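You operate a simulated robot arm through the tools that you are given. There is no shell and no other tool.

The job below is to be done with a simulated robot arm. You get a single attempt, and the scene is never put back.

TASK
Thread the winder and set the tension to 3.
Fine: orange peg over both guides into the black tray; red knob to Free before that and to Drag after; black knob to 3.

Only the result counts: the job must be done as asked and must still hold three seconds after the hand-in. Knocking over, shifting, dropping, spilling or breaking anything else fails it.

THE ROBOT
A 7-joint arm with a three-finger gripper, fixed in place. Base frame: the origin is on the floor under the middle of its stand, x ahead of it, y to its left, z up. Lengths are in cm, angles in rad, forces in N, time in s.
With the tool pointing down near the work surface it reaches from about 10 to 86 cm from the base axis. Its first joint turns from -2.897 to 2.897 rad. Payload 2.69 kg.
The TCP is the grasp point between the finger pads, 3 cm short of the fingertips. In the tool frame z runs along the fingers and y along their closing line. The gripper opens to 12.8 cm; its body begins 11.7 cm behind the TCP.
Orientation is told as [roll, pitch, yaw] about the base's x, y, z axes, in that order, counted from this pose: with the fingers straight down and closing along the base's y, the tool's x points along the base's -x, its y along +y and its z along -z.

THE INTERFACE
- The arm moves only by the tool send_rows. Its argument "commands" is a list of rows, each a list of 3 entries, a list of its own where there are three numbers: the turn, a rotation vector about the base's x, y, z in units of 8 degrees (1.0 is 8 degrees), then the shift along the base's x, y, z in units of 40 mm (1.0 is 40 mm), then the opening, from 0 (shut) to 1 (fully open). In form: [[[ax, ay, az], [dx, dy, dz], gripper], ...]. A call has 1 to 20 rows; each row shifts and turns the commanded pose from where the row before left it. A call with a number of a shift or a turn outside -1 to 1 is refused whole. Each row takes 0.2 s and may step no farther than 5 cm and 0.15 rad from the row before; otherwise, or with a gripper value out of range, the whole call is refused. Where a pose cannot be reached the arm comes as near as it can. A force on the tool above 40 N (or 10 N above the force at the start of the call, whichever is more), or a blocked arm, ends the call early, and 0.2 s more pass. The fingers move at their own pace (about 12.7 cm/s each) and stop on an object; they squeeze with about 26 N. The grip force told is the motor's: it shows also when the fingers shut on nothing. Time passes only in rows, and 0.2 s behind the last, so rows that do not move let the fingers close. It gives the time, the measured TCP pose, the force on the tool (base axes), the opening and the grip force at its end, in the units of the frame above (readings bear some noise), with the torque about the TCP (base axes, N m) and any sound that the robot's microphone picked up.
- Cameras (640 x 400 px; columns grow to the right, rows downward): "scene" is fixed at [23.2, 50.68, 145.19]; the picture's right is [0.22, -0.98, 0.00], its down [-0.80, -0.18, -0.57] and it looks along [0.56, 0.12, -0.82] (base axes); focal length 295 px, centre (320, 200). "wrist" rides on the gripper at [5.8, 5.4, -13.1] in the tool frame; the picture's right is [-0.68, 0.74, 0.00], its down [-0.62, -0.57, -0.55] and it looks along [-0.40, -0.37, 0.84] (tool axes); focal length 234 px, centre (320, 200). There is no depth. A picture from a camera that has moved, and an enlarged one, comes with that camera's place and axes in the base frame and with its lens. The place of the scene camera against the robot may be out by one fixed shift of up to 1.8 cm in any direction.
- get_image(camera): a new picture of that camera. The clock stands still meanwhile.
- move_column(by): moves the trunk up (or, below 0, down) by that many cm; the arm rides with it, the base frame stays. It gives what a move gives, with no picture.
- zoom(camera, box): a new picture of the part [left, top, right, bottom] of that camera's present view, enlarged. The clock stands still meanwhile.
- job_done(): hands the job in; it is judged then, once.

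Places have to be worked out from the pictures, the camera data and where the tool is seen. Open the gripper and draw the arm clear of the work before you hand the job in, unless the task says otherwise.

The tools are called as a command line: name --argument value ..., lists and objects as JSON in quotes. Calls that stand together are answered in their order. send_rows: Moves the arm, as the interface text tells. Its arguments: {"type":"object","properties":{"commands":{"type":"array","items":{"type":"array"}}},"required":["commands"]} The other tools are called the same way: move_column (by) moves the trunk up or down; get_image (camera) takes a picture; zoom (camera, box) takes an enlarged picture of a part of a camera's view; job_done () hands the job in.

At the start:

```text
clock: 0.0
tool_pos: [56.58, 38.9, 115.56]
orientation: [0.0, 0.0, 0.002]
force: [0.2, -0.3, 0.3]
ft_torque: [-0.01, -0.03, 0.02]
gripper_width: 12.82
grasp_force: 0.1
trunk travel left (down, up): [-15.0, 20.0]
```

scene: 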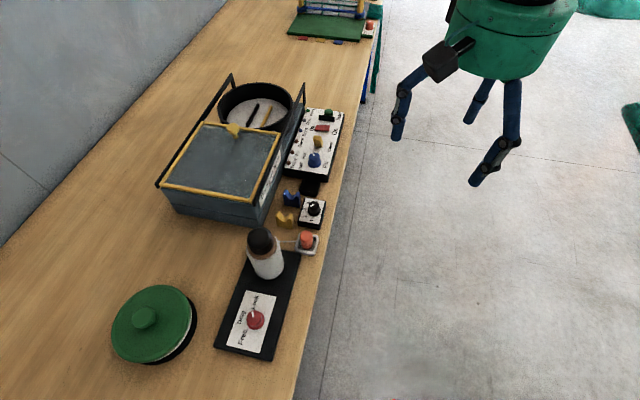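
wrist: 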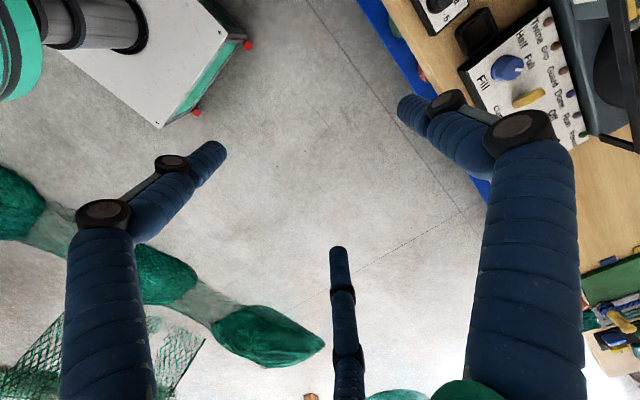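

The scene shows a bench with a winder (dark base, bottle-like spool, red knob), guides, an orange peg and a black knob. I zoom in on that area to identify the parts before moving.

zoom --camera "scene" --box '[200, 160, 360, 260]'

zoom --camera "scene" --box '[200, 260, 360, 360]'

zoom --camera "scene" --box '[260, 90, 380, 165]'

```text
4.00 times, centred on (280, 210) of scene
camera zoom: at [23.2, 50.68, 145.19], right [0.22, -0.98, 0.0], down [-0.8, -0.18, -0.57], along [0.56, 0.12, -0.82], focal length 1181 px, centre (480, 160)
```

zoom: 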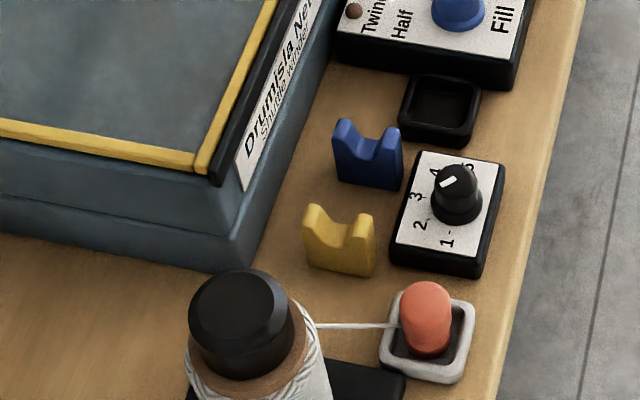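

```text
4.00 times, centred on (280, 310) of scene
camera zoom: at [23.2, 50.68, 145.19], right [0.22, -0.98, 0.0], down [-0.8, -0.18, -0.57], along [0.56, 0.12, -0.82], focal length 1181 px, centre (480, -240)
```

zoom: 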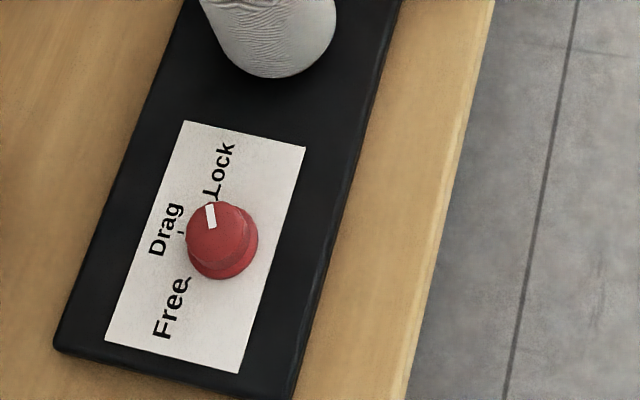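

```text
5.33 times, centred on (320, 128) of scene
camera zoom: at [23.2, 50.68, 145.19], right [0.22, -0.98, 0.0], down [-0.8, -0.18, -0.57], along [0.56, 0.12, -0.82], focal length 1575 px, centre (320, 587)
```

zoom: 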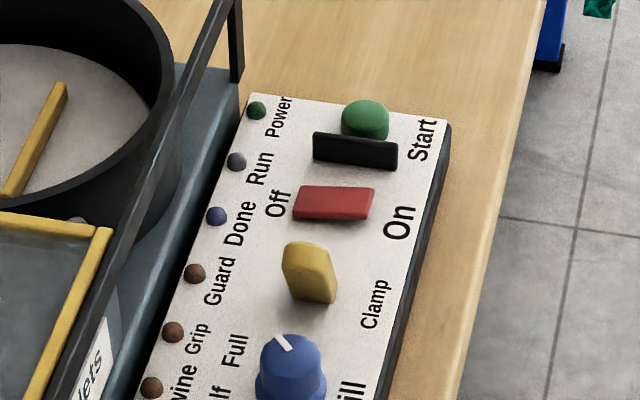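

The red knob points at Lock, and the black knob's pointer sits somewhere around 3 to 4. The spool, yellow guide, blue guide and black tray lie roughly in line along x, with the bench surface near z 88 by my rough triangulation. I move above the middle of the work to look with the wrist camera.

send_rows --commands '[[[0, 0, 0], [-0.5, 0.7, 0], 1], [[0, 0, 0], [-0.5, 0.7, 0], 1], [[0, 0, 0], [-0.5, 0.7, 0], 1], [[0, 0, 0], [-0.5, 0.7, 0], 1], [[0, 0, 0], [-0.5, 0.7, 0], 1], [[0, 0, 0], [0, 0, 0], 1]]'

get_image --camera "wrist"

get_image --camera "scene"

```text
clock: 1.4
tool_pos: [46.52, 52.92, 115.54]
orientation: [0.0, 0.001, 0.0]
force: [-0.7, 0.4, -0.4]
ft_torque: [-0.04, -0.03, 0.0]
gripper_width: 12.8
grasp_force: 0.1
trunk travel left (down, up): [-15.0, 20.0]
```

```text
taken
camera wrist: at [40.68, 58.33, 128.74], right [0.68, 0.74, 0.0], down [0.62, -0.57, 0.55], along [0.4, -0.37, -0.84], focal length 234 px, centre (320, 200)
```

wrist: 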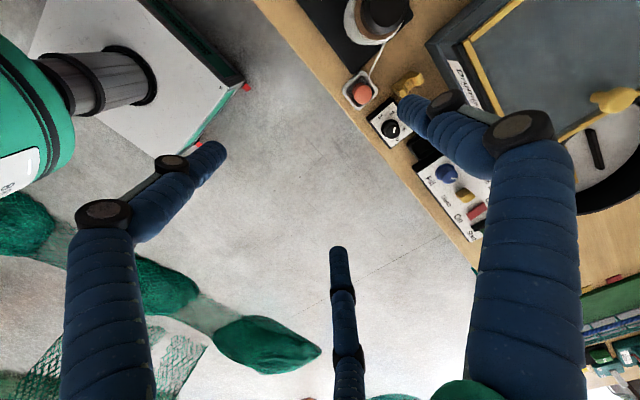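

```text
taken
```

scene: 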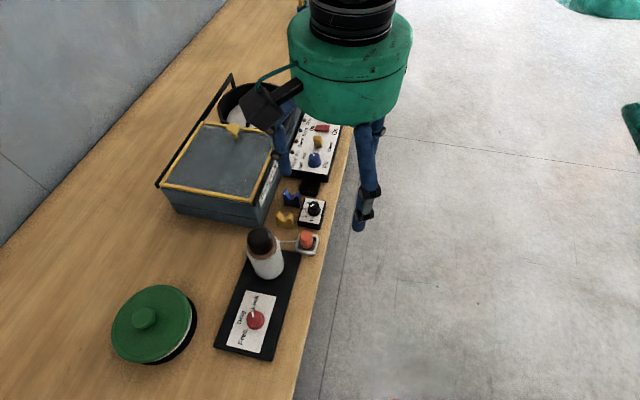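

The wrist view shows peg, black knob, guides and tray at the top. I zoom in on these regions for measurement.

zoom --camera "wrist" --box '[320, 0, 480, 100]'

zoom --camera "wrist" --box '[340, 60, 500, 160]'

zoom --camera "scene" --box '[270, 180, 334, 220]'

```text
4.00 times, centred on (400, 50) of wrist
camera zoom: at [40.68, 58.33, 128.74], right [0.68, 0.74, 0.0], down [0.62, -0.57, 0.55], along [0.4, -0.37, -0.84], focal length 937 px, centre (0, 800)
```

zoom: 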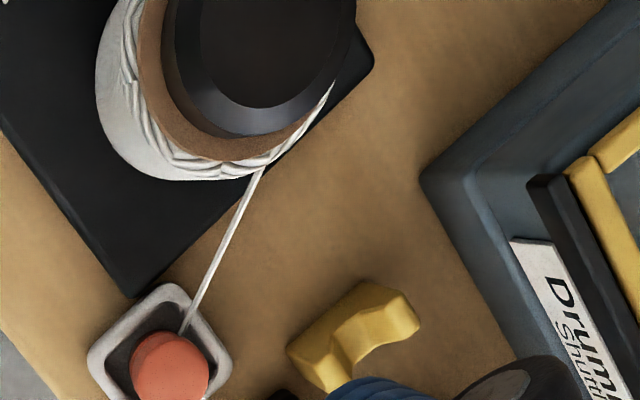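

```text
4.00 times, centred on (420, 110) of wrist
camera zoom: at [40.68, 58.33, 128.74], right [0.68, 0.74, 0.0], down [0.62, -0.57, 0.55], along [0.4, -0.37, -0.84], focal length 937 px, centre (-80, 560)
```

zoom: 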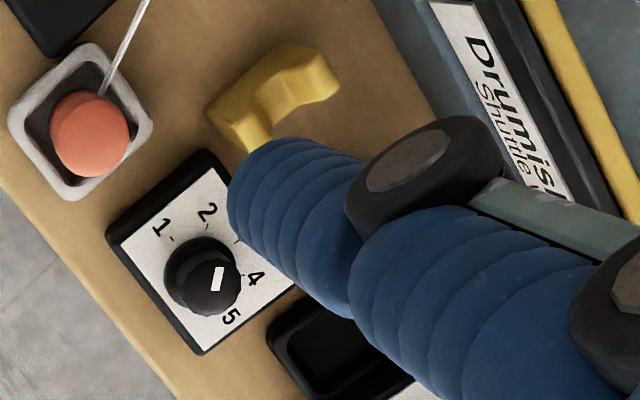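

```text
10.00 times, centred on (302, 200) of scene
camera zoom: at [23.2, 50.68, 145.19], right [0.22, -0.98, 0.0], down [-0.8, -0.18, -0.57], along [0.56, 0.12, -0.82], focal length 2952 px, centre (500, 200)
```

zoom: 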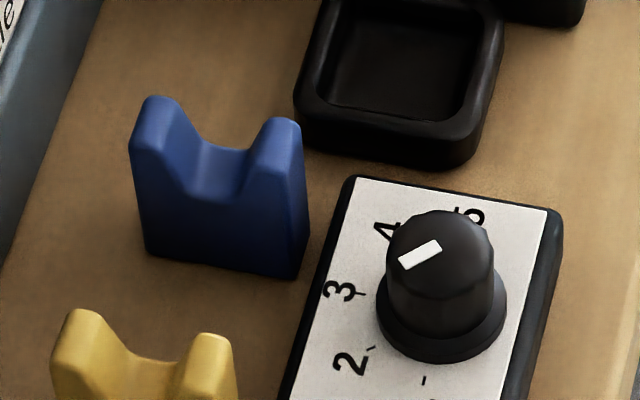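

The peg stands upright in the white tray, and the black knob's pointer looks nearer 2 than 3. I'll go to the red knob first and hover above about (33, 62) for a closer look.

send_rows --commands '[[[0, 0, 0], [-0.675, 0.455, 0], 1], [[0, 0, 0], [-0.675, 0.455, 0], 1], [[0, 0, 0], [-0.675, 0.455, 0], 1], [[0, 0, 0], [-0.675, 0.455, 0], 1], [[0, 0, 0], [-0.675, 0.455, 0], 1], [[0, 0, 0], [0, 0, -0.9], 1], [[0, 0, 0], [0, 0, -0.9], 1], [[0, 0, 0], [0, 0, 0], 1]]'

get_image --camera "wrist"

get_image --camera "scene"

```text
clock: 3.2
tool_pos: [33.05, 61.99, 108.3]
orientation: [0.0, -0.001, 0.0]
force: [-0.1, -0.5, -0.6]
ft_torque: [-0.06, 0.04, -0.01]
gripper_width: 12.77
grasp_force: 0.0
trunk travel left (down, up): [-15.0, 20.0]
```

```text
taken
camera wrist: at [27.23, 67.32, 121.44], right [0.68, 0.74, 0.0], down [0.62, -0.57, 0.55], along [0.4, -0.37, -0.84], focal length 234 px, centre (320, 200)
```

wrist: 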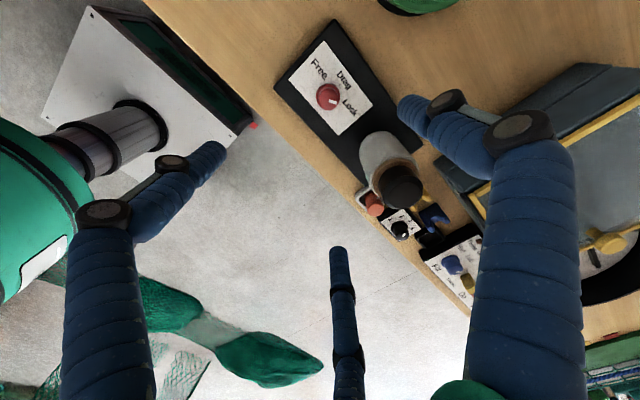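

```text
taken
```

scene: 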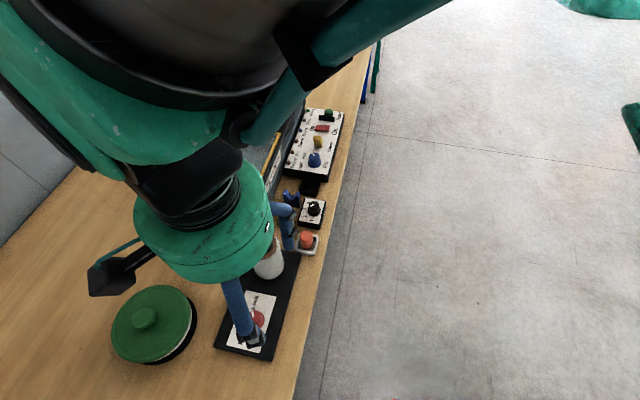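

The red knob is visible with labels Free, Drag and Lock. I zoom in to read its angles.

zoom --camera "wrist" --box '[270, 50, 398, 130]'

zoom --camera "wrist" --box '[340, 120, 500, 220]'

```text
5.00 times, centred on (334, 90) of wrist
camera zoom: at [27.23, 67.32, 121.44], right [0.68, 0.74, 0.0], down [0.62, -0.57, 0.55], along [0.4, -0.37, -0.84], focal length 1171 px, centre (250, 750)
```

zoom: 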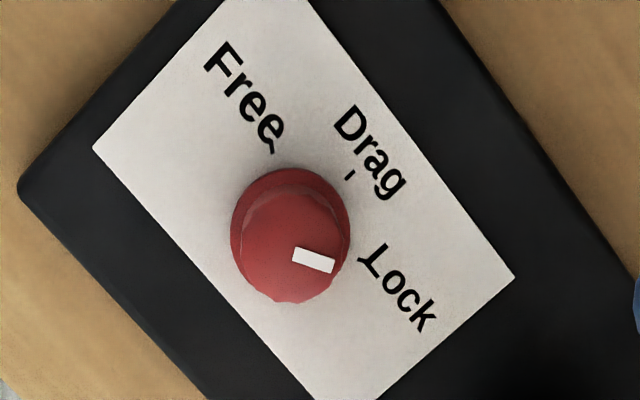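

```text
4.00 times, centred on (420, 170) of wrist
camera zoom: at [27.23, 67.32, 121.44], right [0.68, 0.74, 0.0], down [0.62, -0.57, 0.55], along [0.4, -0.37, -0.84], focal length 937 px, centre (-80, 320)
```

zoom: 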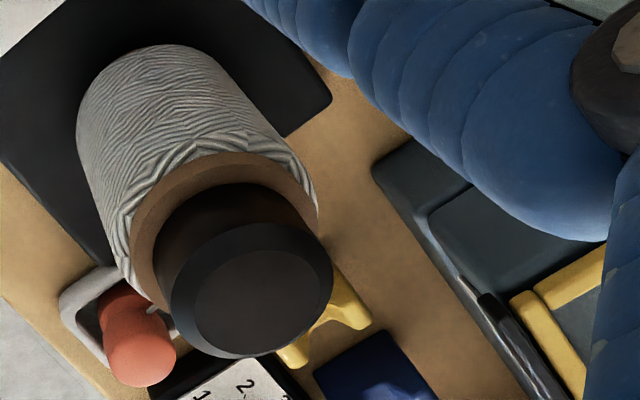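

The red knob's centre is at about (31.8, 64.5), top near z 90.8. Its ticks point along 30° (Lock, where it is now), 90° (Drag) and 150° (Free) in the base frame. I centre over it, partly close the fingers and check how they look before descending.

send_rows --commands '[[[0, 0, 0], [-0.3, 0.62, 0], 0.42], [[0, 0, 0], [0, 0, -0.6], 0.42], [[0, 0, 0], [0, 0, -0.6], 0.42], [[0, 0, 0], [0, 0, -0.6], 0.42], [[0, 0, 0], [0, 0, 0], 0.42]]'

get_image --camera "wrist"

get_image --camera "scene"

```text
clock: 4.4
tool_pos: [31.84, 64.45, 100.96]
orientation: [0.0, 0.001, 0.0]
force: [0.2, 0.8, 0.3]
ft_torque: [0.0, -0.01, -0.03]
gripper_width: 5.37
grasp_force: 0.1
trunk travel left (down, up): [-15.0, 20.0]
```

```text
taken
camera wrist: at [26.02, 69.86, 114.15], right [0.68, 0.74, 0.0], down [0.62, -0.57, 0.55], along [0.4, -0.37, -0.84], focal length 234 px, centre (320, 200)
```

wrist: 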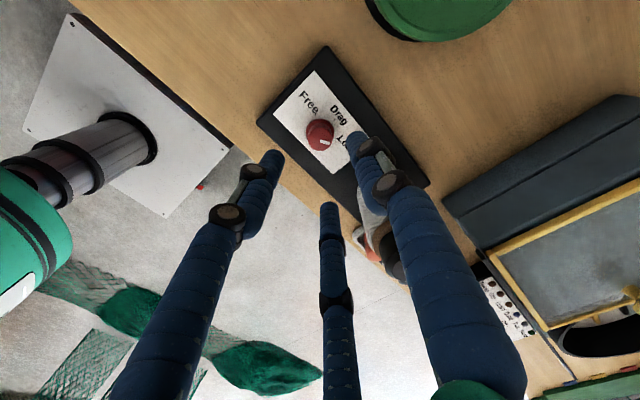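

```text
taken
```

scene: 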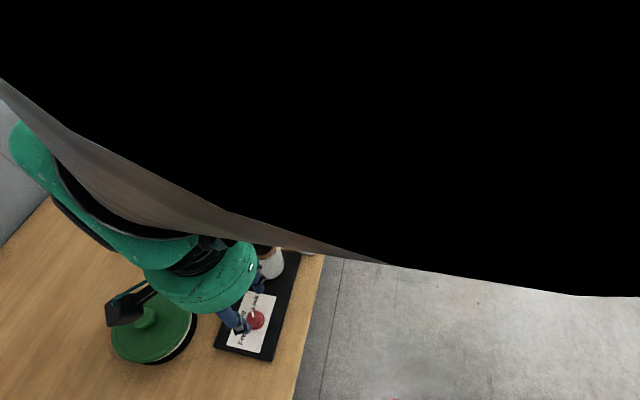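

The fingers point straight down and clear the knob. I zoom in to triangulate the panel height from this lower view.

zoom --camera "wrist" --box '[256, 90, 384, 170]'

zoom --camera "scene" --box '[196, 260, 324, 340]'

```text
5.00 times, centred on (320, 130) of wrist
camera zoom: at [26.02, 69.86, 114.15], right [0.68, 0.74, 0.0], down [0.62, -0.57, 0.55], along [0.4, -0.37, -0.84], focal length 1171 px, centre (320, 550)
```

zoom: 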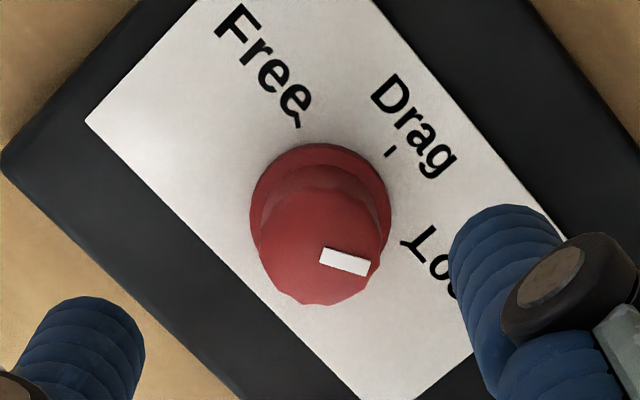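

```text
5.00 times, centred on (260, 300) of scene
camera zoom: at [23.2, 50.68, 145.19], right [0.22, -0.98, 0.0], down [-0.8, -0.18, -0.57], along [0.56, 0.12, -0.82], focal length 1476 px, centre (620, -300)
```

zoom: 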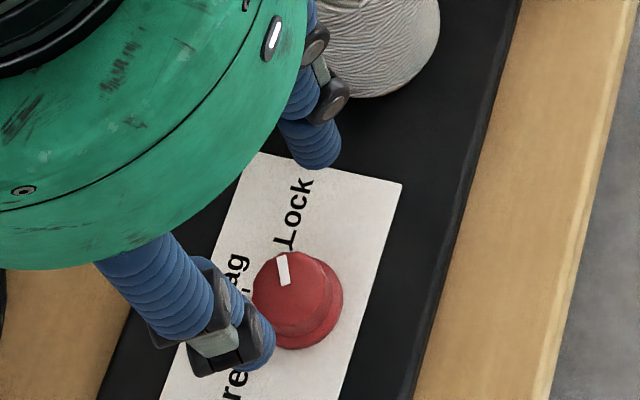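

The panel surface comes out at z≈88.1, with the knob centre at (31.83, 64.50) and its top at about 90.9. I turn the gripper to yaw −60° so I have 120° of rotation available, and check that it reaches.

send_rows --commands '[[[0, 0, -0.9375], [0, 0, 0], 0.42], [[0, 0, -0.9375], [0, 0, 0], 0.42], [[0, 0, -0.9375], [0, 0, 0], 0.42], [[0, 0, -0.9375], [0, 0, 0], 0.42], [[0, 0, -0.9375], [0, 0, 0], 0.42], [[0, 0, -0.9375], [0, 0, 0], 0.42], [[0, 0, -0.9375], [0, 0, 0], 0.42], [[0, 0, -0.9375], [0, 0, 0], 0.42], [[0, 0, 0], [0, 0, 0], 0.42]]'

get_image --camera "wrist"

```text
clock: 6.4
tool_pos: [31.99, 64.38, 101.06]
orientation: [-0.001, 0.0, -1.048]
force: [-0.8, -0.3, 0.9]
ft_torque: [-0.01, -0.02, -0.01]
gripper_width: 5.4
grasp_force: 0.0
trunk travel left (down, up): [-15.0, 20.0]
```

```text
taken
camera wrist: at [33.7, 72.17, 114.25], right [0.98, -0.22, 0.0], down [-0.18, -0.82, 0.55], along [-0.12, -0.54, -0.84], focal length 234 px, centre (320, 200)
```

wrist: 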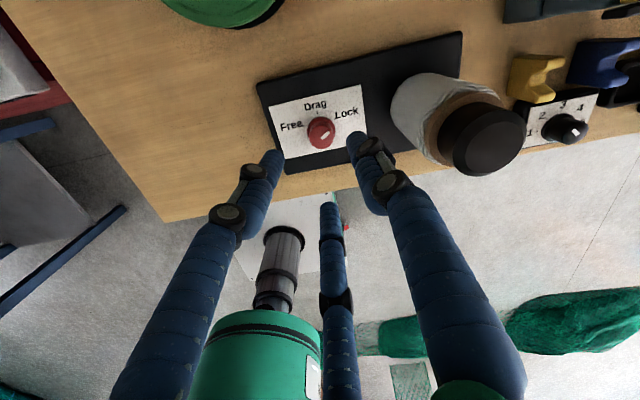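

The yaw is reached and the knob is centred between the fingers. I descend to about z 92.6, where the fingertips should be around the knob just above the panel, and check.

send_rows --commands '[[[0, 0, 0], [0, 0, -0.7], 0.42], [[0, 0, 0], [0, 0, -0.7], 0.42], [[0, 0, 0], [0, 0, -0.5], 0.42], [[0, 0, 0], [0, 0, -0.2], 0.42], [[0, 0, 0], [0, 0, 0], 0.42]]'

get_image --camera "wrist"

zoom --camera "scene" --box '[196, 260, 324, 340]'

```text
clock: 7.6
tool_pos: [31.88, 64.42, 92.59]
orientation: [0.0, -0.001, -1.047]
force: [-0.8, -0.4, 0.5]
ft_torque: [0.0, -0.03, 0.0]
gripper_width: 5.34
grasp_force: 0.2
trunk travel left (down, up): [-15.0, 20.0]
```

```text
taken
camera wrist: at [33.72, 72.15, 105.79], right [0.98, -0.22, 0.0], down [-0.18, -0.82, 0.55], along [-0.12, -0.54, -0.84], focal length 234 px, centre (320, 200)
```

wrist: 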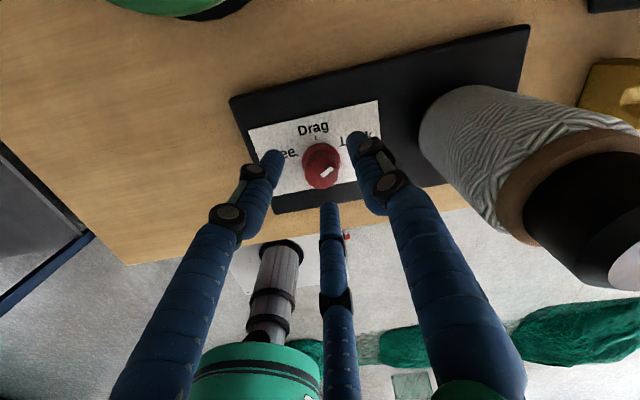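

```text
5.00 times, centred on (260, 300) of scene
camera zoom: at [23.2, 50.68, 145.19], right [0.22, -0.98, 0.0], down [-0.8, -0.18, -0.57], along [0.56, 0.12, -0.82], focal length 1476 px, centre (620, -300)
```

zoom: 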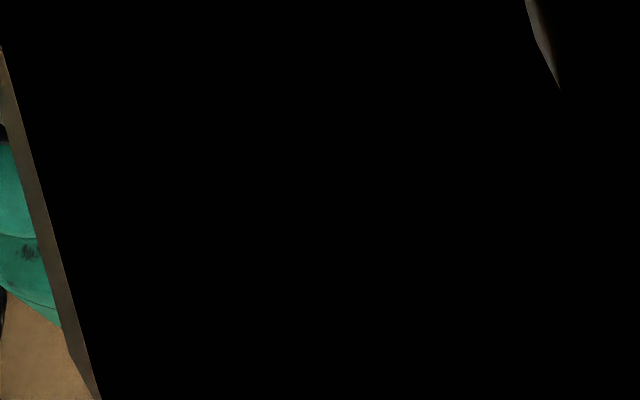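

The scene camera is blocked by the arm, but the wrist view shows the fingers around the knob with no contact force. I lower another 0.7 cm and close the fingers.

send_rows --commands '[[[0, 0, 0], [0, 0, -0.1], 0.42], [[0, 0, 0], [0, 0, -0.075], 0.42], [[0, 0, 0], [0, 0, 0], 0.1], [[0, 0, 0], [0, 0, 0], 0.1], [[0, 0, 0], [0, 0, 0], 0.1]]'

zoom --camera "wrist" --box '[240, 100, 400, 200]'

```text
clock: 8.8
tool_pos: [31.72, 64.39, 92.04]
orientation: [-0.002, 0.001, -1.048]
force: [4.1, -8.5, -2.6]
ft_torque: [-0.31, -0.21, -0.01]
gripper_width: 2.61
grasp_force: 45.6
trunk travel left (down, up): [-15.0, 20.0]
```

```text
4.00 times, centred on (320, 150) of wrist
camera zoom: at [33.69, 72.12, 105.12], right [0.98, -0.22, 0.0], down [-0.18, -0.82, 0.55], along [-0.12, -0.54, -0.84], focal length 937 px, centre (320, 400)
```

zoom: 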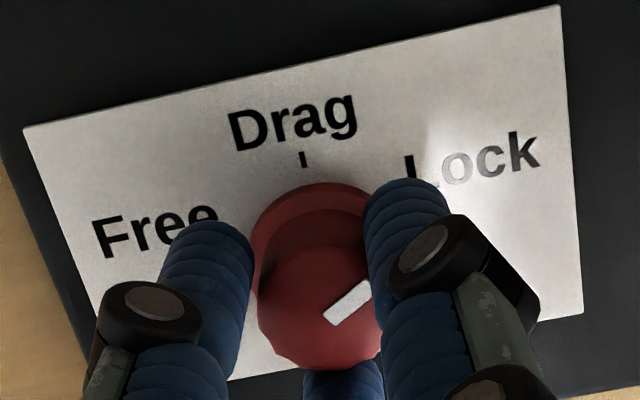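

The fingers hold the knob (opening 2.6 cm) with a small side force, so I shift slightly to relieve it, then start turning counter-clockwise (+z) toward Free.

send_rows --commands '[[[0, 0, 0], [0.02, -0.04, 0], 0.1], [[0, 0, 0], [0, 0, 0], 0.1], [[0, 0, 1], [0, 0, 0], 0.1], [[0, 0, 1], [0, 0, 0], 0.1], [[0, 0, 0], [0, 0, 0], 0.1]]'

zoom --camera "wrist" --box '[240, 100, 400, 200]'

```text
clock: 10.0
tool_pos: [31.95, 64.24, 92.0]
orientation: [-0.001, 0.0, -0.767]
force: [17.8, -3.0, -14.9]
ft_torque: [0.03, -0.7, 0.03]
gripper_width: 2.46
grasp_force: 45.3
trunk travel left (down, up): [-15.0, 20.0]
```

```text
4.00 times, centred on (320, 150) of wrist
camera zoom: at [31.6, 72.22, 105.13], right [1.0, 0.06, 0.0], down [0.05, -0.83, 0.55], along [0.03, -0.55, -0.84], focal length 937 px, centre (320, 400)
```

zoom: 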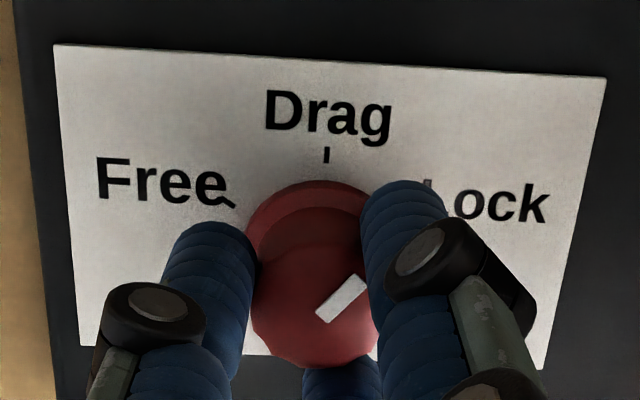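

The knob turns with the fingers. The side force rose to about 18 N along +x, so I nudge +x and up a little to see it fall before turning further.

send_rows --commands '[[[0, 0, 0], [0.025, 0, 0.01], 0.1], [[0, 0, 0], [0, 0, 0], 0.1]]'

```text
clock: 10.6
tool_pos: [32.12, 64.24, 92.03]
orientation: [-0.002, 0.0, -0.766]
force: [11.6, 1.0, -21.9]
ft_torque: [0.2, -0.31, 0.01]
gripper_width: 2.47
grasp_force: 45.0
trunk travel left (down, up): [-15.0, 20.0]
```

Moving +x reduced the side force, and lifting increased the downward pull, so I correct both ways and continue turning a few steps.

send_rows --commands '[[[0, 0, 0], [0.03, 0, -0.03], 0.1], [[0, 0, 0], [0, 0, 0], 0.1], [[0, 0, 1], [0, 0, 0], 0.1], [[0, 0, 1], [0, 0, 0], 0.1], [[0, 0, 0], [0, 0, 0], 0.1]]'

```text
clock: 11.8
tool_pos: [32.05, 64.39, 91.97]
orientation: [-0.001, 0.0, -0.489]
force: [-16.2, -0.6, -5.5]
ft_torque: [-0.02, 0.74, 0.0]
gripper_width: 2.49
grasp_force: 45.3
trunk travel left (down, up): [-15.0, 20.0]
```

The side force flipped sign, so the centre is between the two positions. I shift back halfway and check the pointer.

send_rows --commands '[[[0, 0, 0], [-0.03, 0, 0], 0.1], [[0, 0, 0], [0, 0, 0], 0.1]]'

zoom --camera "wrist" --box '[240, 100, 400, 200]'

```text
clock: 12.4
tool_pos: [32.08, 64.2, 91.86]
orientation: [0.0, 0.001, -0.489]
force: [-9.3, -3.2, -3.6]
ft_torque: [-0.15, 0.21, 0.0]
gripper_width: 2.49
grasp_force: 45.5
trunk travel left (down, up): [-15.0, 20.0]
```

```text
4.00 times, centred on (320, 150) of wrist
camera zoom: at [29.43, 71.77, 105.14], right [0.94, 0.33, 0.0], down [0.28, -0.79, 0.55], along [0.18, -0.52, -0.84], focal length 937 px, centre (320, 400)
```

zoom: 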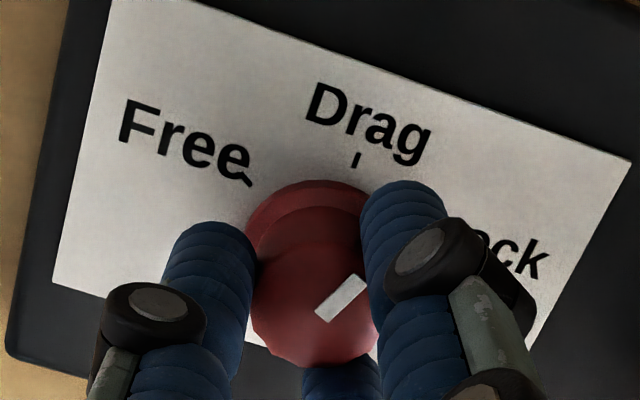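

The pointer stays fixed relative to the fingers, so the knob is turning without slip (now about 62°). I continue counter-clockwise in small batches.

send_rows --commands '[[[0, 0, 1], [0, 0, 0], 0.1], [[0, 0, 1], [0, 0, 0], 0.1], [[0, 0, 1], [0, 0, 0], 0.1], [[0, 0, 0], [0, 0, 0], 0.1]]'

```text
clock: 13.4
tool_pos: [32.08, 64.31, 92.12]
orientation: [-0.001, 0.0, -0.068]
force: [-3.0, -4.0, 2.0]
ft_torque: [-0.22, 0.05, -0.04]
gripper_width: 2.48
grasp_force: 45.1
trunk travel left (down, up): [-15.0, 20.0]
```

Forces are small. I keep turning another four steps.

send_rows --commands '[[[0, 0, 1], [0, 0, 0], 0.1], [[0, 0, 1], [0, 0, 0], 0.1], [[0, 0, 1], [0, 0, 0], 0.1], [[0, 0, 1], [0, 0, 0], 0.1], [[0, 0, 0], [0, 0, 0], 0.1]]'

zoom --camera "wrist" --box '[240, 100, 400, 200]'

```text
clock: 14.6
tool_pos: [32.07, 64.35, 91.85]
orientation: [0.0, 0.001, 0.489]
force: [2.0, -0.9, 6.4]
ft_torque: [-0.04, -0.15, -0.02]
gripper_width: 2.45
grasp_force: 45.0
trunk travel left (down, up): [-15.0, 20.0]
```

```text
4.00 times, centred on (320, 150) of wrist
camera zoom: at [24.39, 66.27, 105.14], right [0.25, 0.97, 0.0], down [0.81, -0.21, 0.55], along [0.53, -0.14, -0.84], focal length 937 px, centre (320, 400)
```

zoom: 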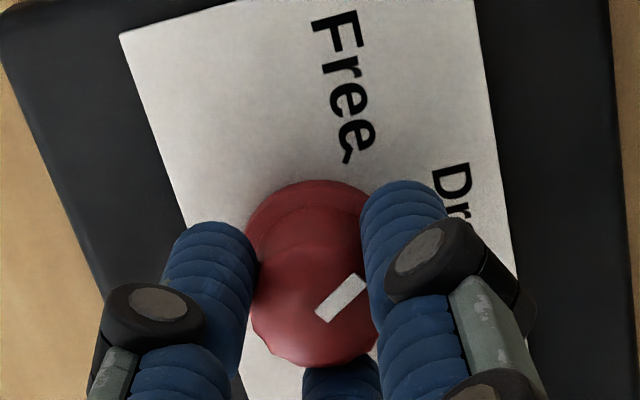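

The pointer is at about 118°, and Free is at 150°. I turn four more 8° steps to yaw 60°.

send_rows --commands '[[[0, 0, 1], [0, 0, 0], 0.1], [[0, 0, 1], [0, 0, 0], 0.1], [[0, 0, 1], [0, 0, 0], 0.1], [[0, 0, 0.98], [0, 0, 0], 0.1], [[0, 0, 0], [0, 0, 0], 0.1]]'

zoom --camera "wrist" --box '[240, 100, 400, 200]'

```text
clock: 15.8
tool_pos: [31.9, 64.27, 91.97]
orientation: [0.0, -0.001, 1.047]
force: [-6.6, 3.6, 10.0]
ft_torque: [0.18, 0.45, -0.28]
gripper_width: 2.47
grasp_force: 44.7
trunk travel left (down, up): [-15.0, 20.0]
```

```text
4.00 times, centred on (320, 150) of wrist
camera zoom: at [24.48, 61.92, 105.12], right [-0.3, 0.95, 0.0], down [0.8, 0.25, 0.55], along [0.52, 0.16, -0.84], focal length 937 px, centre (320, 400)
```

zoom: 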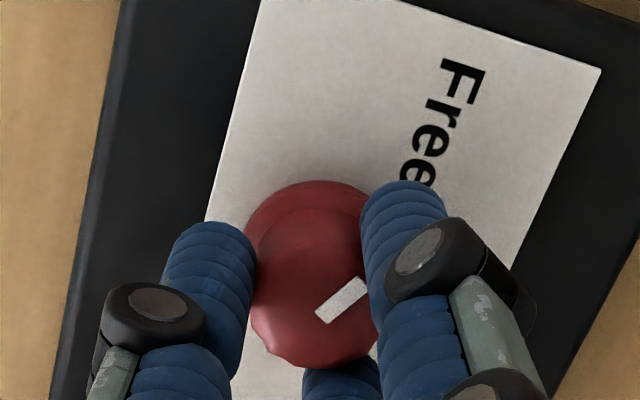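

The pointer is near the Free tick, and a turning torque of −0.28 N·m suggests the end stop. I release, lift straight up and check the pointer.

send_rows --commands '[[[0, 0, 0], [0, 0, 0], 0.45], [[0, 0, 0], [0, 0, 0], 0.45], [[0, 0, 0], [0, 0, 0], 0.45], [[0, 0, 0], [0, 0, 0.6], 0.45], [[0, 0, 0], [0, 0, 0.8], 0.45], [[0, 0, 0], [0, 0, 0.9], 0.45], [[0, 0, 0], [0, 0, 0], 0.45]]'

zoom --camera "wrist" --box '[240, 80, 400, 180]'

get_image --camera "wrist"

```text
clock: 17.4
tool_pos: [32.04, 64.14, 101.26]
orientation: [-0.001, 0.001, 1.044]
force: [0.4, -0.2, 0.0]
ft_torque: [0.01, -0.04, -0.04]
gripper_width: 5.76
grasp_force: 0.1
trunk travel left (down, up): [-15.0, 20.0]
```

```text
4.00 times, centred on (320, 130) of wrist
camera zoom: at [24.56, 61.84, 114.41], right [-0.3, 0.95, 0.0], down [0.8, 0.25, 0.55], along [0.52, 0.16, -0.84], focal length 937 px, centre (320, 480)
```

zoom: 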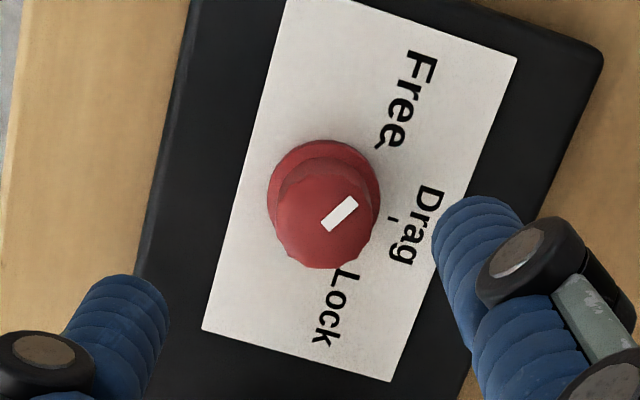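

```text
taken
camera wrist: at [24.56, 61.84, 114.41], right [-0.3, 0.95, 0.0], down [0.8, 0.25, 0.55], along [0.52, 0.16, -0.84], focal length 234 px, centre (320, 200)
```

wrist: 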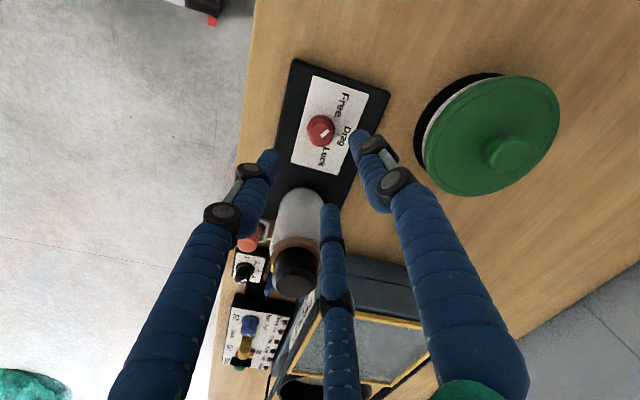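

The pointer reads about 149°, so the red knob is on Free. Next is the black knob. I rise over the bottle, move to about (57.3, 59.4) and turn to yaw ≈22° so a finger fits between the two guides.

send_rows --commands '[[[0, 0, 0], [0, 0, 0.9], 0.45], [[0, 0, 0], [0, 0, 0.9], 0.45], [[0, 0, 0], [0, 0, 0.9], 0.45], [[0, 0, -0.68], [0.904, -0.171, 0], 0.45], [[0, 0, -0.68], [0.904, -0.171, 0], 0.45], [[0, 0, -0.68], [0.904, -0.171, 0], 0.45], [[0, 0, -0.68], [0.904, -0.171, 0], 0.45], [[0, 0, -0.68], [0.904, -0.171, 0], 0.45], [[0, 0, -0.68], [0.904, -0.171, 0], 0.45], [[0, 0, -0.68], [0.904, -0.171, 0], 0.45], [[0, 0, 0], [0, 0, 0], 0.33]]'

get_image --camera "wrist"

get_image --camera "scene"

```text
clock: 19.8
tool_pos: [57.64, 59.72, 111.88]
orientation: [0.0, 0.0, 0.379]
force: [0.6, 0.6, -0.9]
ft_torque: [0.03, 0.05, 0.0]
gripper_width: 4.2
grasp_force: 0.0
trunk travel left (down, up): [-15.0, 20.0]
```

```text
taken
camera wrist: at [50.21, 62.5, 125.13], right [0.36, 0.93, 0.0], down [0.78, -0.3, 0.55], along [0.51, -0.2, -0.84], focal length 234 px, centre (320, 200)
```

wrist: 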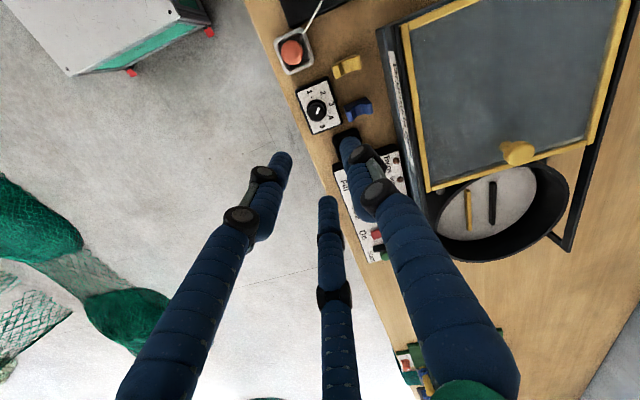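

```text
taken
```

scene: 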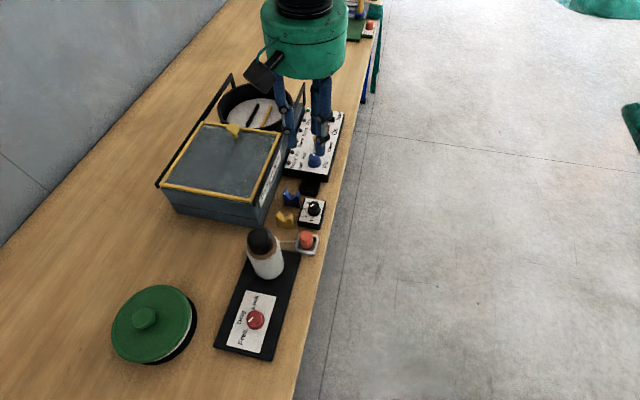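

Good view of all threading parts. I zoom in on the knob, guides, trays and the machine edge to measure them.

zoom --camera "wrist" --box '[264, 60, 392, 140]'

zoom --camera "wrist" --box '[264, 0, 392, 80]'

zoom --camera "wrist" --box '[300, 80, 460, 180]'

zoom --camera "scene" --box '[260, 170, 340, 260]'

```text
5.00 times, centred on (328, 100) of wrist
camera zoom: at [50.21, 62.5, 125.13], right [0.36, 0.93, 0.0], down [0.78, -0.3, 0.55], along [0.51, -0.2, -0.84], focal length 1171 px, centre (280, 700)
```

zoom: 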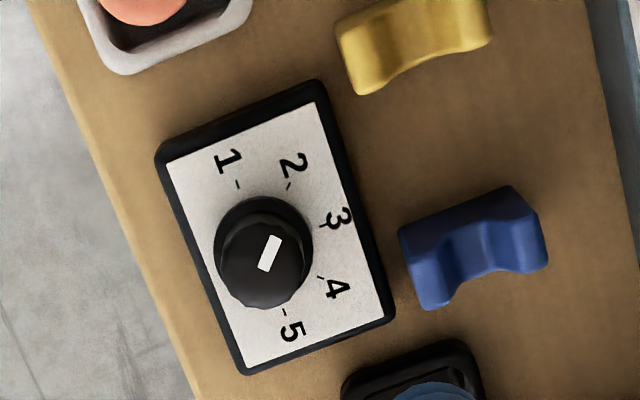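

```text
5.00 times, centred on (328, 40) of wrist
camera zoom: at [50.21, 62.5, 125.13], right [0.36, 0.93, 0.0], down [0.78, -0.3, 0.55], along [0.51, -0.2, -0.84], focal length 1171 px, centre (280, 1000)
```

zoom: 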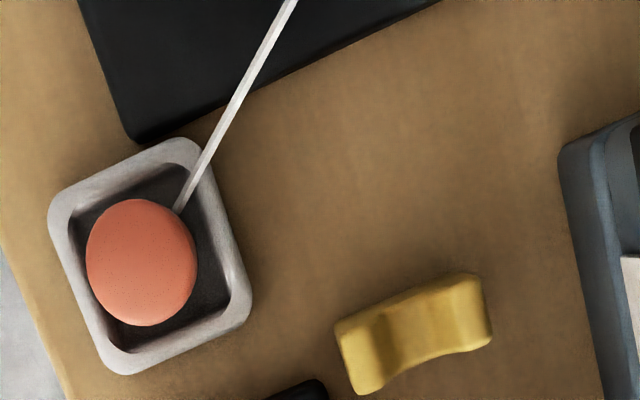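

```text
4.00 times, centred on (380, 130) of wrist
camera zoom: at [50.21, 62.5, 125.13], right [0.36, 0.93, 0.0], down [0.78, -0.3, 0.55], along [0.51, -0.2, -0.84], focal length 937 px, centre (80, 480)
```

zoom: 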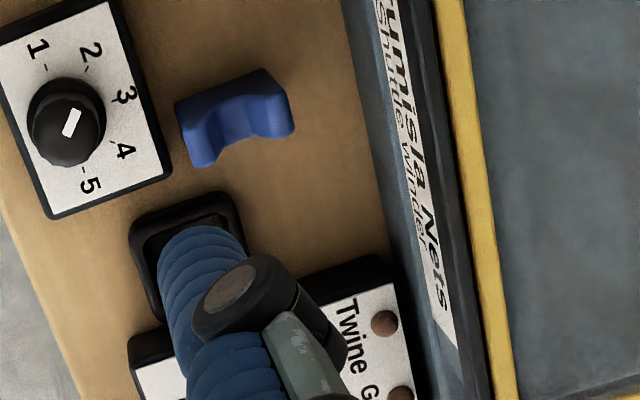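

```text
4.44 times, centred on (300, 215) of scene
camera zoom: at [23.2, 50.68, 145.19], right [0.22, -0.98, 0.0], down [-0.8, -0.18, -0.57], along [0.56, 0.12, -0.82], focal length 1312 px, centre (409, 133)
```

zoom: 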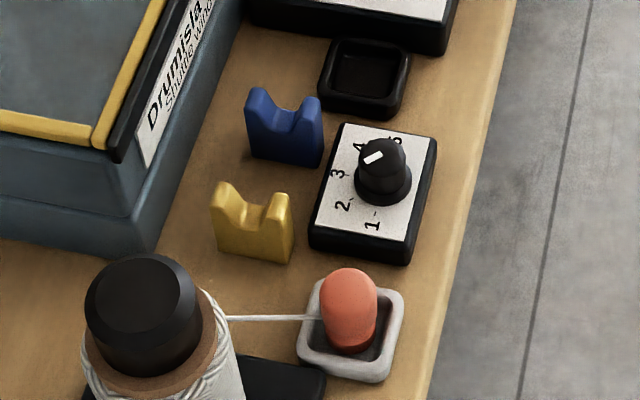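

Measurements from this view: the black knob is at about (57.3, 59.2), with label plane z≈88 and top ≈90.6. Its ticks 1 to 5 lie at 180°, 135°, 90°, 45° and 0°, and the pointer is at about 133° (position 2), so it needs −45°. I align and lower to z≈100 for a refined look.

send_rows --commands '[[[0, 0, 0], [-0.01, -0.08, -0.8], 0.33], [[0, 0, 0], [0, 0, -0.8], 0.33], [[0, 0, 0], [0, 0, -0.8], 0.33], [[0, 0, 0], [0, 0, -0.6], 0.33], [[0, 0, 0], [0, 0, 0], 0.33]]'

zoom --camera "wrist" --box '[240, 80, 400, 180]'

get_image --camera "wrist"

zoom --camera "scene" --box '[240, 150, 400, 250]'

```text
clock: 21.0
tool_pos: [57.25, 59.24, 99.92]
orientation: [0.001, 0.0, 0.38]
force: [0.1, -0.5, 0.2]
ft_torque: [-0.02, -0.01, -0.03]
gripper_width: 4.2
grasp_force: 0.2
trunk travel left (down, up): [-15.0, 20.0]
```

```text
4.00 times, centred on (320, 130) of wrist
camera zoom: at [49.87, 62.07, 113.15], right [0.36, 0.93, 0.0], down [0.78, -0.3, 0.55], along [0.51, -0.2, -0.84], focal length 937 px, centre (320, 480)
```

zoom: 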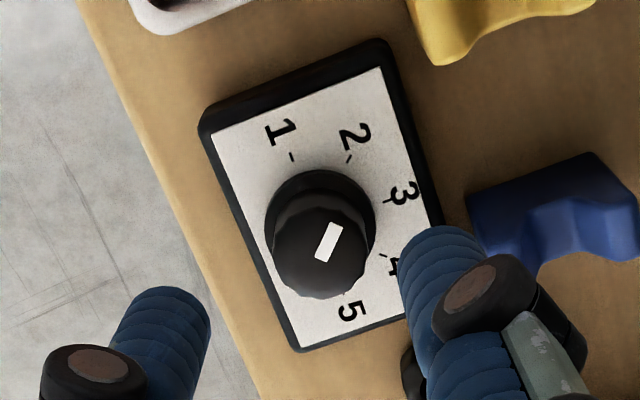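

```text
taken
camera wrist: at [49.87, 62.07, 113.15], right [0.36, 0.93, 0.0], down [0.78, -0.3, 0.55], along [0.51, -0.2, -0.84], focal length 234 px, centre (320, 200)
```

wrist: 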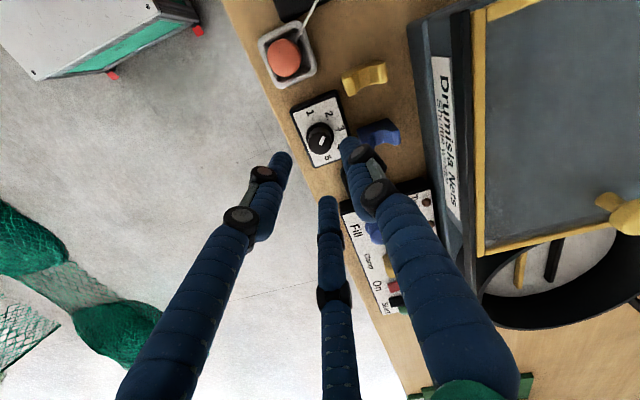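

```text
4.00 times, centred on (320, 200) of scene
camera zoom: at [23.2, 50.68, 145.19], right [0.22, -0.98, 0.0], down [-0.8, -0.18, -0.57], along [0.56, 0.12, -0.82], focal length 1181 px, centre (320, 200)
```

zoom: 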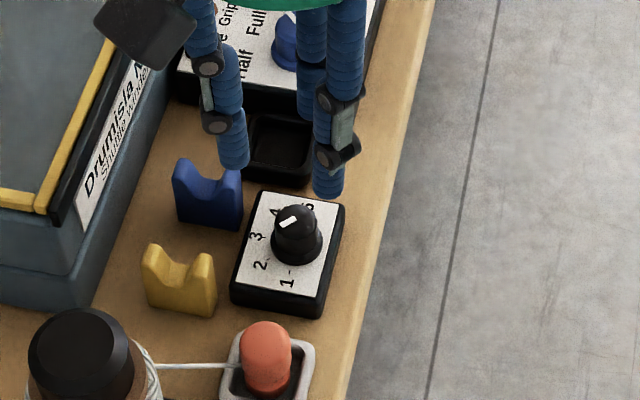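

The refined knob centre is (57.36, 59.16) with label plane z≈88.2, and the pointer is at about 135° (position 2). I descend around the knob and close the fingers.

send_rows --commands '[[[0, 0, 0], [0, 0, -0.8], 0.33], [[0, 0, 0], [0, 0, -0.7], 0.33], [[0, 0, 0], [0, 0, -0.4], 0.33], [[0, 0, 0], [0, 0, -0.12], 0.33], [[0, 0, 0], [0, 0, 0], 0.33], [[0, 0, 0], [0, 0, 0], 0.1], [[0, 0, 0], [0, 0, 0], 0.1], [[0, 0, 0], [0, 0, 0], 0.1]]'

zoom --camera "wrist" --box '[240, 100, 400, 200]'

```text
clock: 22.8
tool_pos: [57.32, 59.26, 91.93]
orientation: [-0.002, -0.002, 0.377]
force: [17.0, -4.0, -2.1]
ft_torque: [-0.02, -0.51, -0.02]
gripper_width: 2.55
grasp_force: 9.3
trunk travel left (down, up): [-15.0, 20.0]
```

```text
4.00 times, centred on (320, 150) of wrist
camera zoom: at [49.97, 62.08, 105.09], right [0.36, 0.93, 0.0], down [0.78, -0.3, 0.55], along [0.51, -0.19, -0.84], focal length 937 px, centre (320, 400)
```

zoom: 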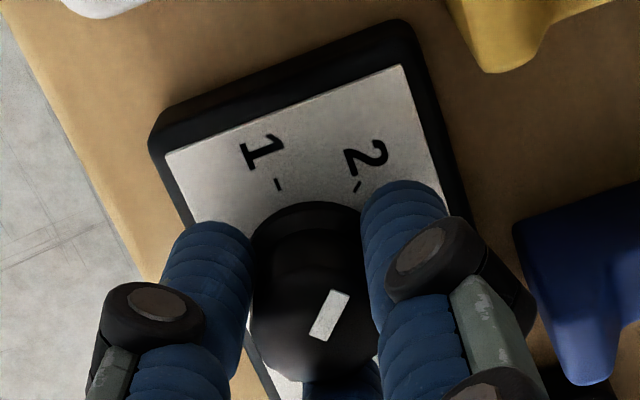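

The grip is closed on the knob with a 17 N push toward +x, so I shift +x by 0.15 cm to relieve it.

send_rows --commands '[[[0, 0, 0], [0.038, -0.01, 0], 0.1], [[0, 0, 0], [0, 0, 0], 0.1], [[0, 0, 0], [0, 0, 0], 0.1]]'

```text
clock: 23.6
tool_pos: [57.42, 59.16, 91.99]
orientation: [0.001, 0.001, 0.378]
force: [7.7, -1.0, -1.8]
ft_torque: [-0.09, -0.22, 0.0]
gripper_width: 2.38
grasp_force: 8.2
trunk travel left (down, up): [-15.0, 20.0]
```

The side force dropped. The grip force is only 8 N, so I command the fingers fully shut for a firmer hold.

send_rows --commands '[[[0, 0, 0], [0.02, 0, 0], 0.0], [[0, 0, 0], [0, 0, 0], 0.0], [[0, 0, 0], [0, 0, 0], 0.0]]'

zoom --camera "wrist" --box '[240, 100, 400, 200]'

zoom --camera "scene" --box '[240, 150, 400, 250]'

```text
clock: 24.4
tool_pos: [57.36, 59.2, 91.97]
orientation: [0.0, 0.001, 0.378]
force: [-5.2, -3.4, 4.1]
ft_torque: [-0.19, 0.39, 0.02]
gripper_width: 2.29
grasp_force: 45.2
trunk travel left (down, up): [-15.0, 20.0]
```

```text
4.00 times, centred on (320, 150) of wrist
camera zoom: at [50.06, 62.02, 105.08], right [0.36, 0.93, 0.0], down [0.78, -0.3, 0.55], along [0.51, -0.2, -0.84], focal length 937 px, centre (320, 400)
```

zoom: 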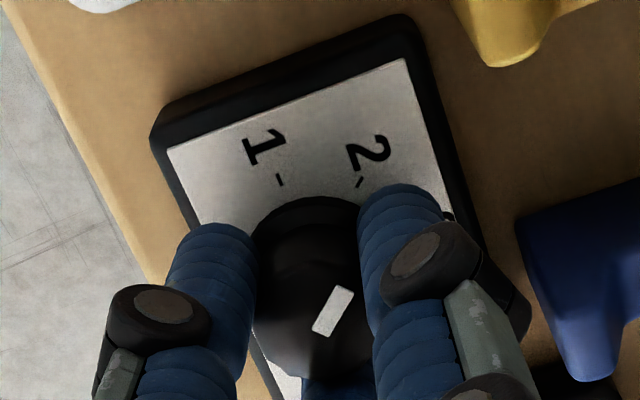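

```text
4.00 times, centred on (320, 200) of scene
camera zoom: at [23.2, 50.68, 145.19], right [0.22, -0.98, 0.0], down [-0.8, -0.18, -0.57], along [0.56, 0.12, -0.82], focal length 1181 px, centre (320, 200)
```

zoom: 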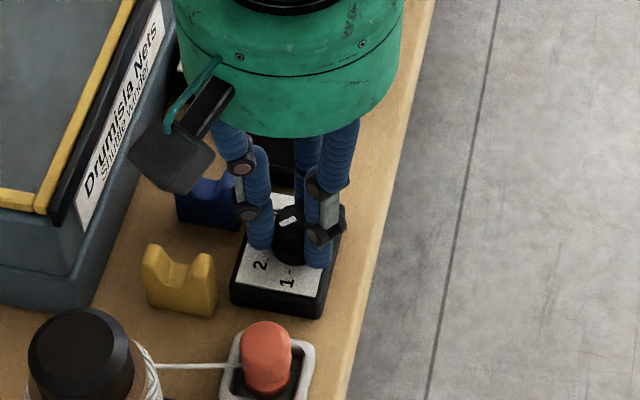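

Firm hold (45 N) with small side forces. I turn clockwise (−z) by 45° in six steps, in two batches.

send_rows --commands '[[[0, 0, -0.9375], [0, 0, 0], 0.0], [[0, 0, -0.9375], [0, 0, 0], 0.0], [[0, 0, -0.9375], [0, 0, 0], 0.0], [[0, 0, 0], [0, 0, 0], 0.0]]'

zoom --camera "wrist" --box '[240, 100, 400, 200]'

```text
clock: 25.4
tool_pos: [57.43, 59.21, 91.88]
orientation: [0.0, 0.0, -0.014]
force: [-9.6, 2.0, 5.6]
ft_torque: [0.13, 0.33, 0.01]
gripper_width: 2.29
grasp_force: 45.3
trunk travel left (down, up): [-15.0, 20.0]
```

```text
4.00 times, centred on (320, 150) of wrist
camera zoom: at [51.7, 64.64, 105.07], right [0.69, 0.73, 0.0], down [0.61, -0.57, 0.55], along [0.4, -0.38, -0.84], focal length 937 px, centre (320, 400)
```

zoom: 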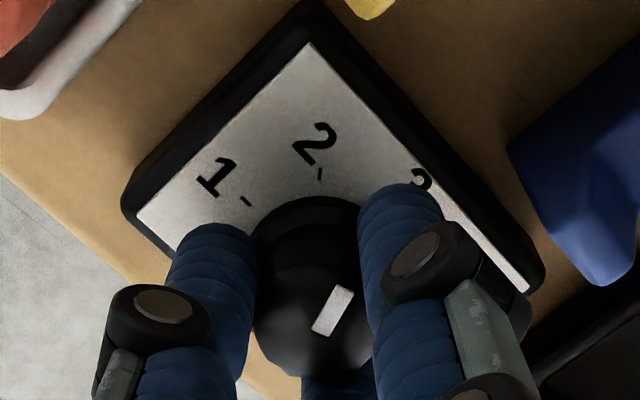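

The pointer turns with the fingers and is now about halfway between 2 and 3. I turn the remaining 22.5°.

send_rows --commands '[[[0, 0, -0.9375], [-0.01, 0, 0], 0.0], [[0, 0, -0.9375], [0, 0, 0], 0.0], [[0, 0, -0.9375], [0, 0, 0], 0.0], [[0, 0, 0], [0, 0, 0], 0.0]]'

zoom --camera "wrist" --box '[240, 100, 400, 200]'

zoom --camera "scene" --box '[270, 180, 350, 230]'

```text
clock: 26.4
tool_pos: [57.36, 59.21, 91.99]
orientation: [0.0, 0.001, -0.407]
force: [-5.4, 7.3, 1.3]
ft_torque: [0.44, 0.03, 0.0]
gripper_width: 2.31
grasp_force: 45.0
trunk travel left (down, up): [-15.0, 20.0]
```

```text
4.00 times, centred on (320, 150) of wrist
camera zoom: at [54.23, 66.43, 105.07], right [0.91, 0.41, 0.0], down [0.34, -0.76, 0.55], along [0.22, -0.5, -0.84], focal length 937 px, centre (320, 400)
```

zoom: 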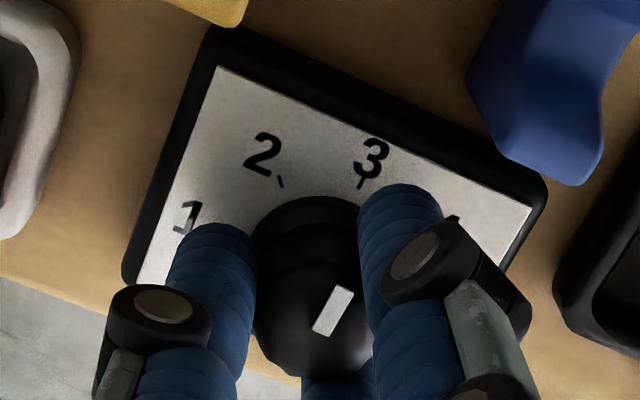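

```text
8.00 times, centred on (310, 205) of scene
camera zoom: at [23.2, 50.68, 145.19], right [0.22, -0.98, 0.0], down [-0.8, -0.18, -0.57], along [0.56, 0.12, -0.82], focal length 2362 px, centre (400, 160)
```

zoom: 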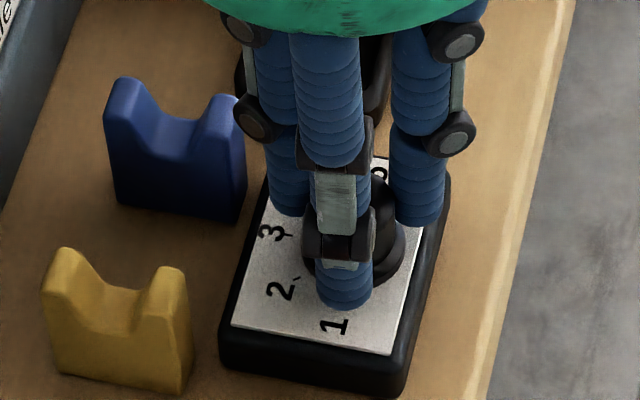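

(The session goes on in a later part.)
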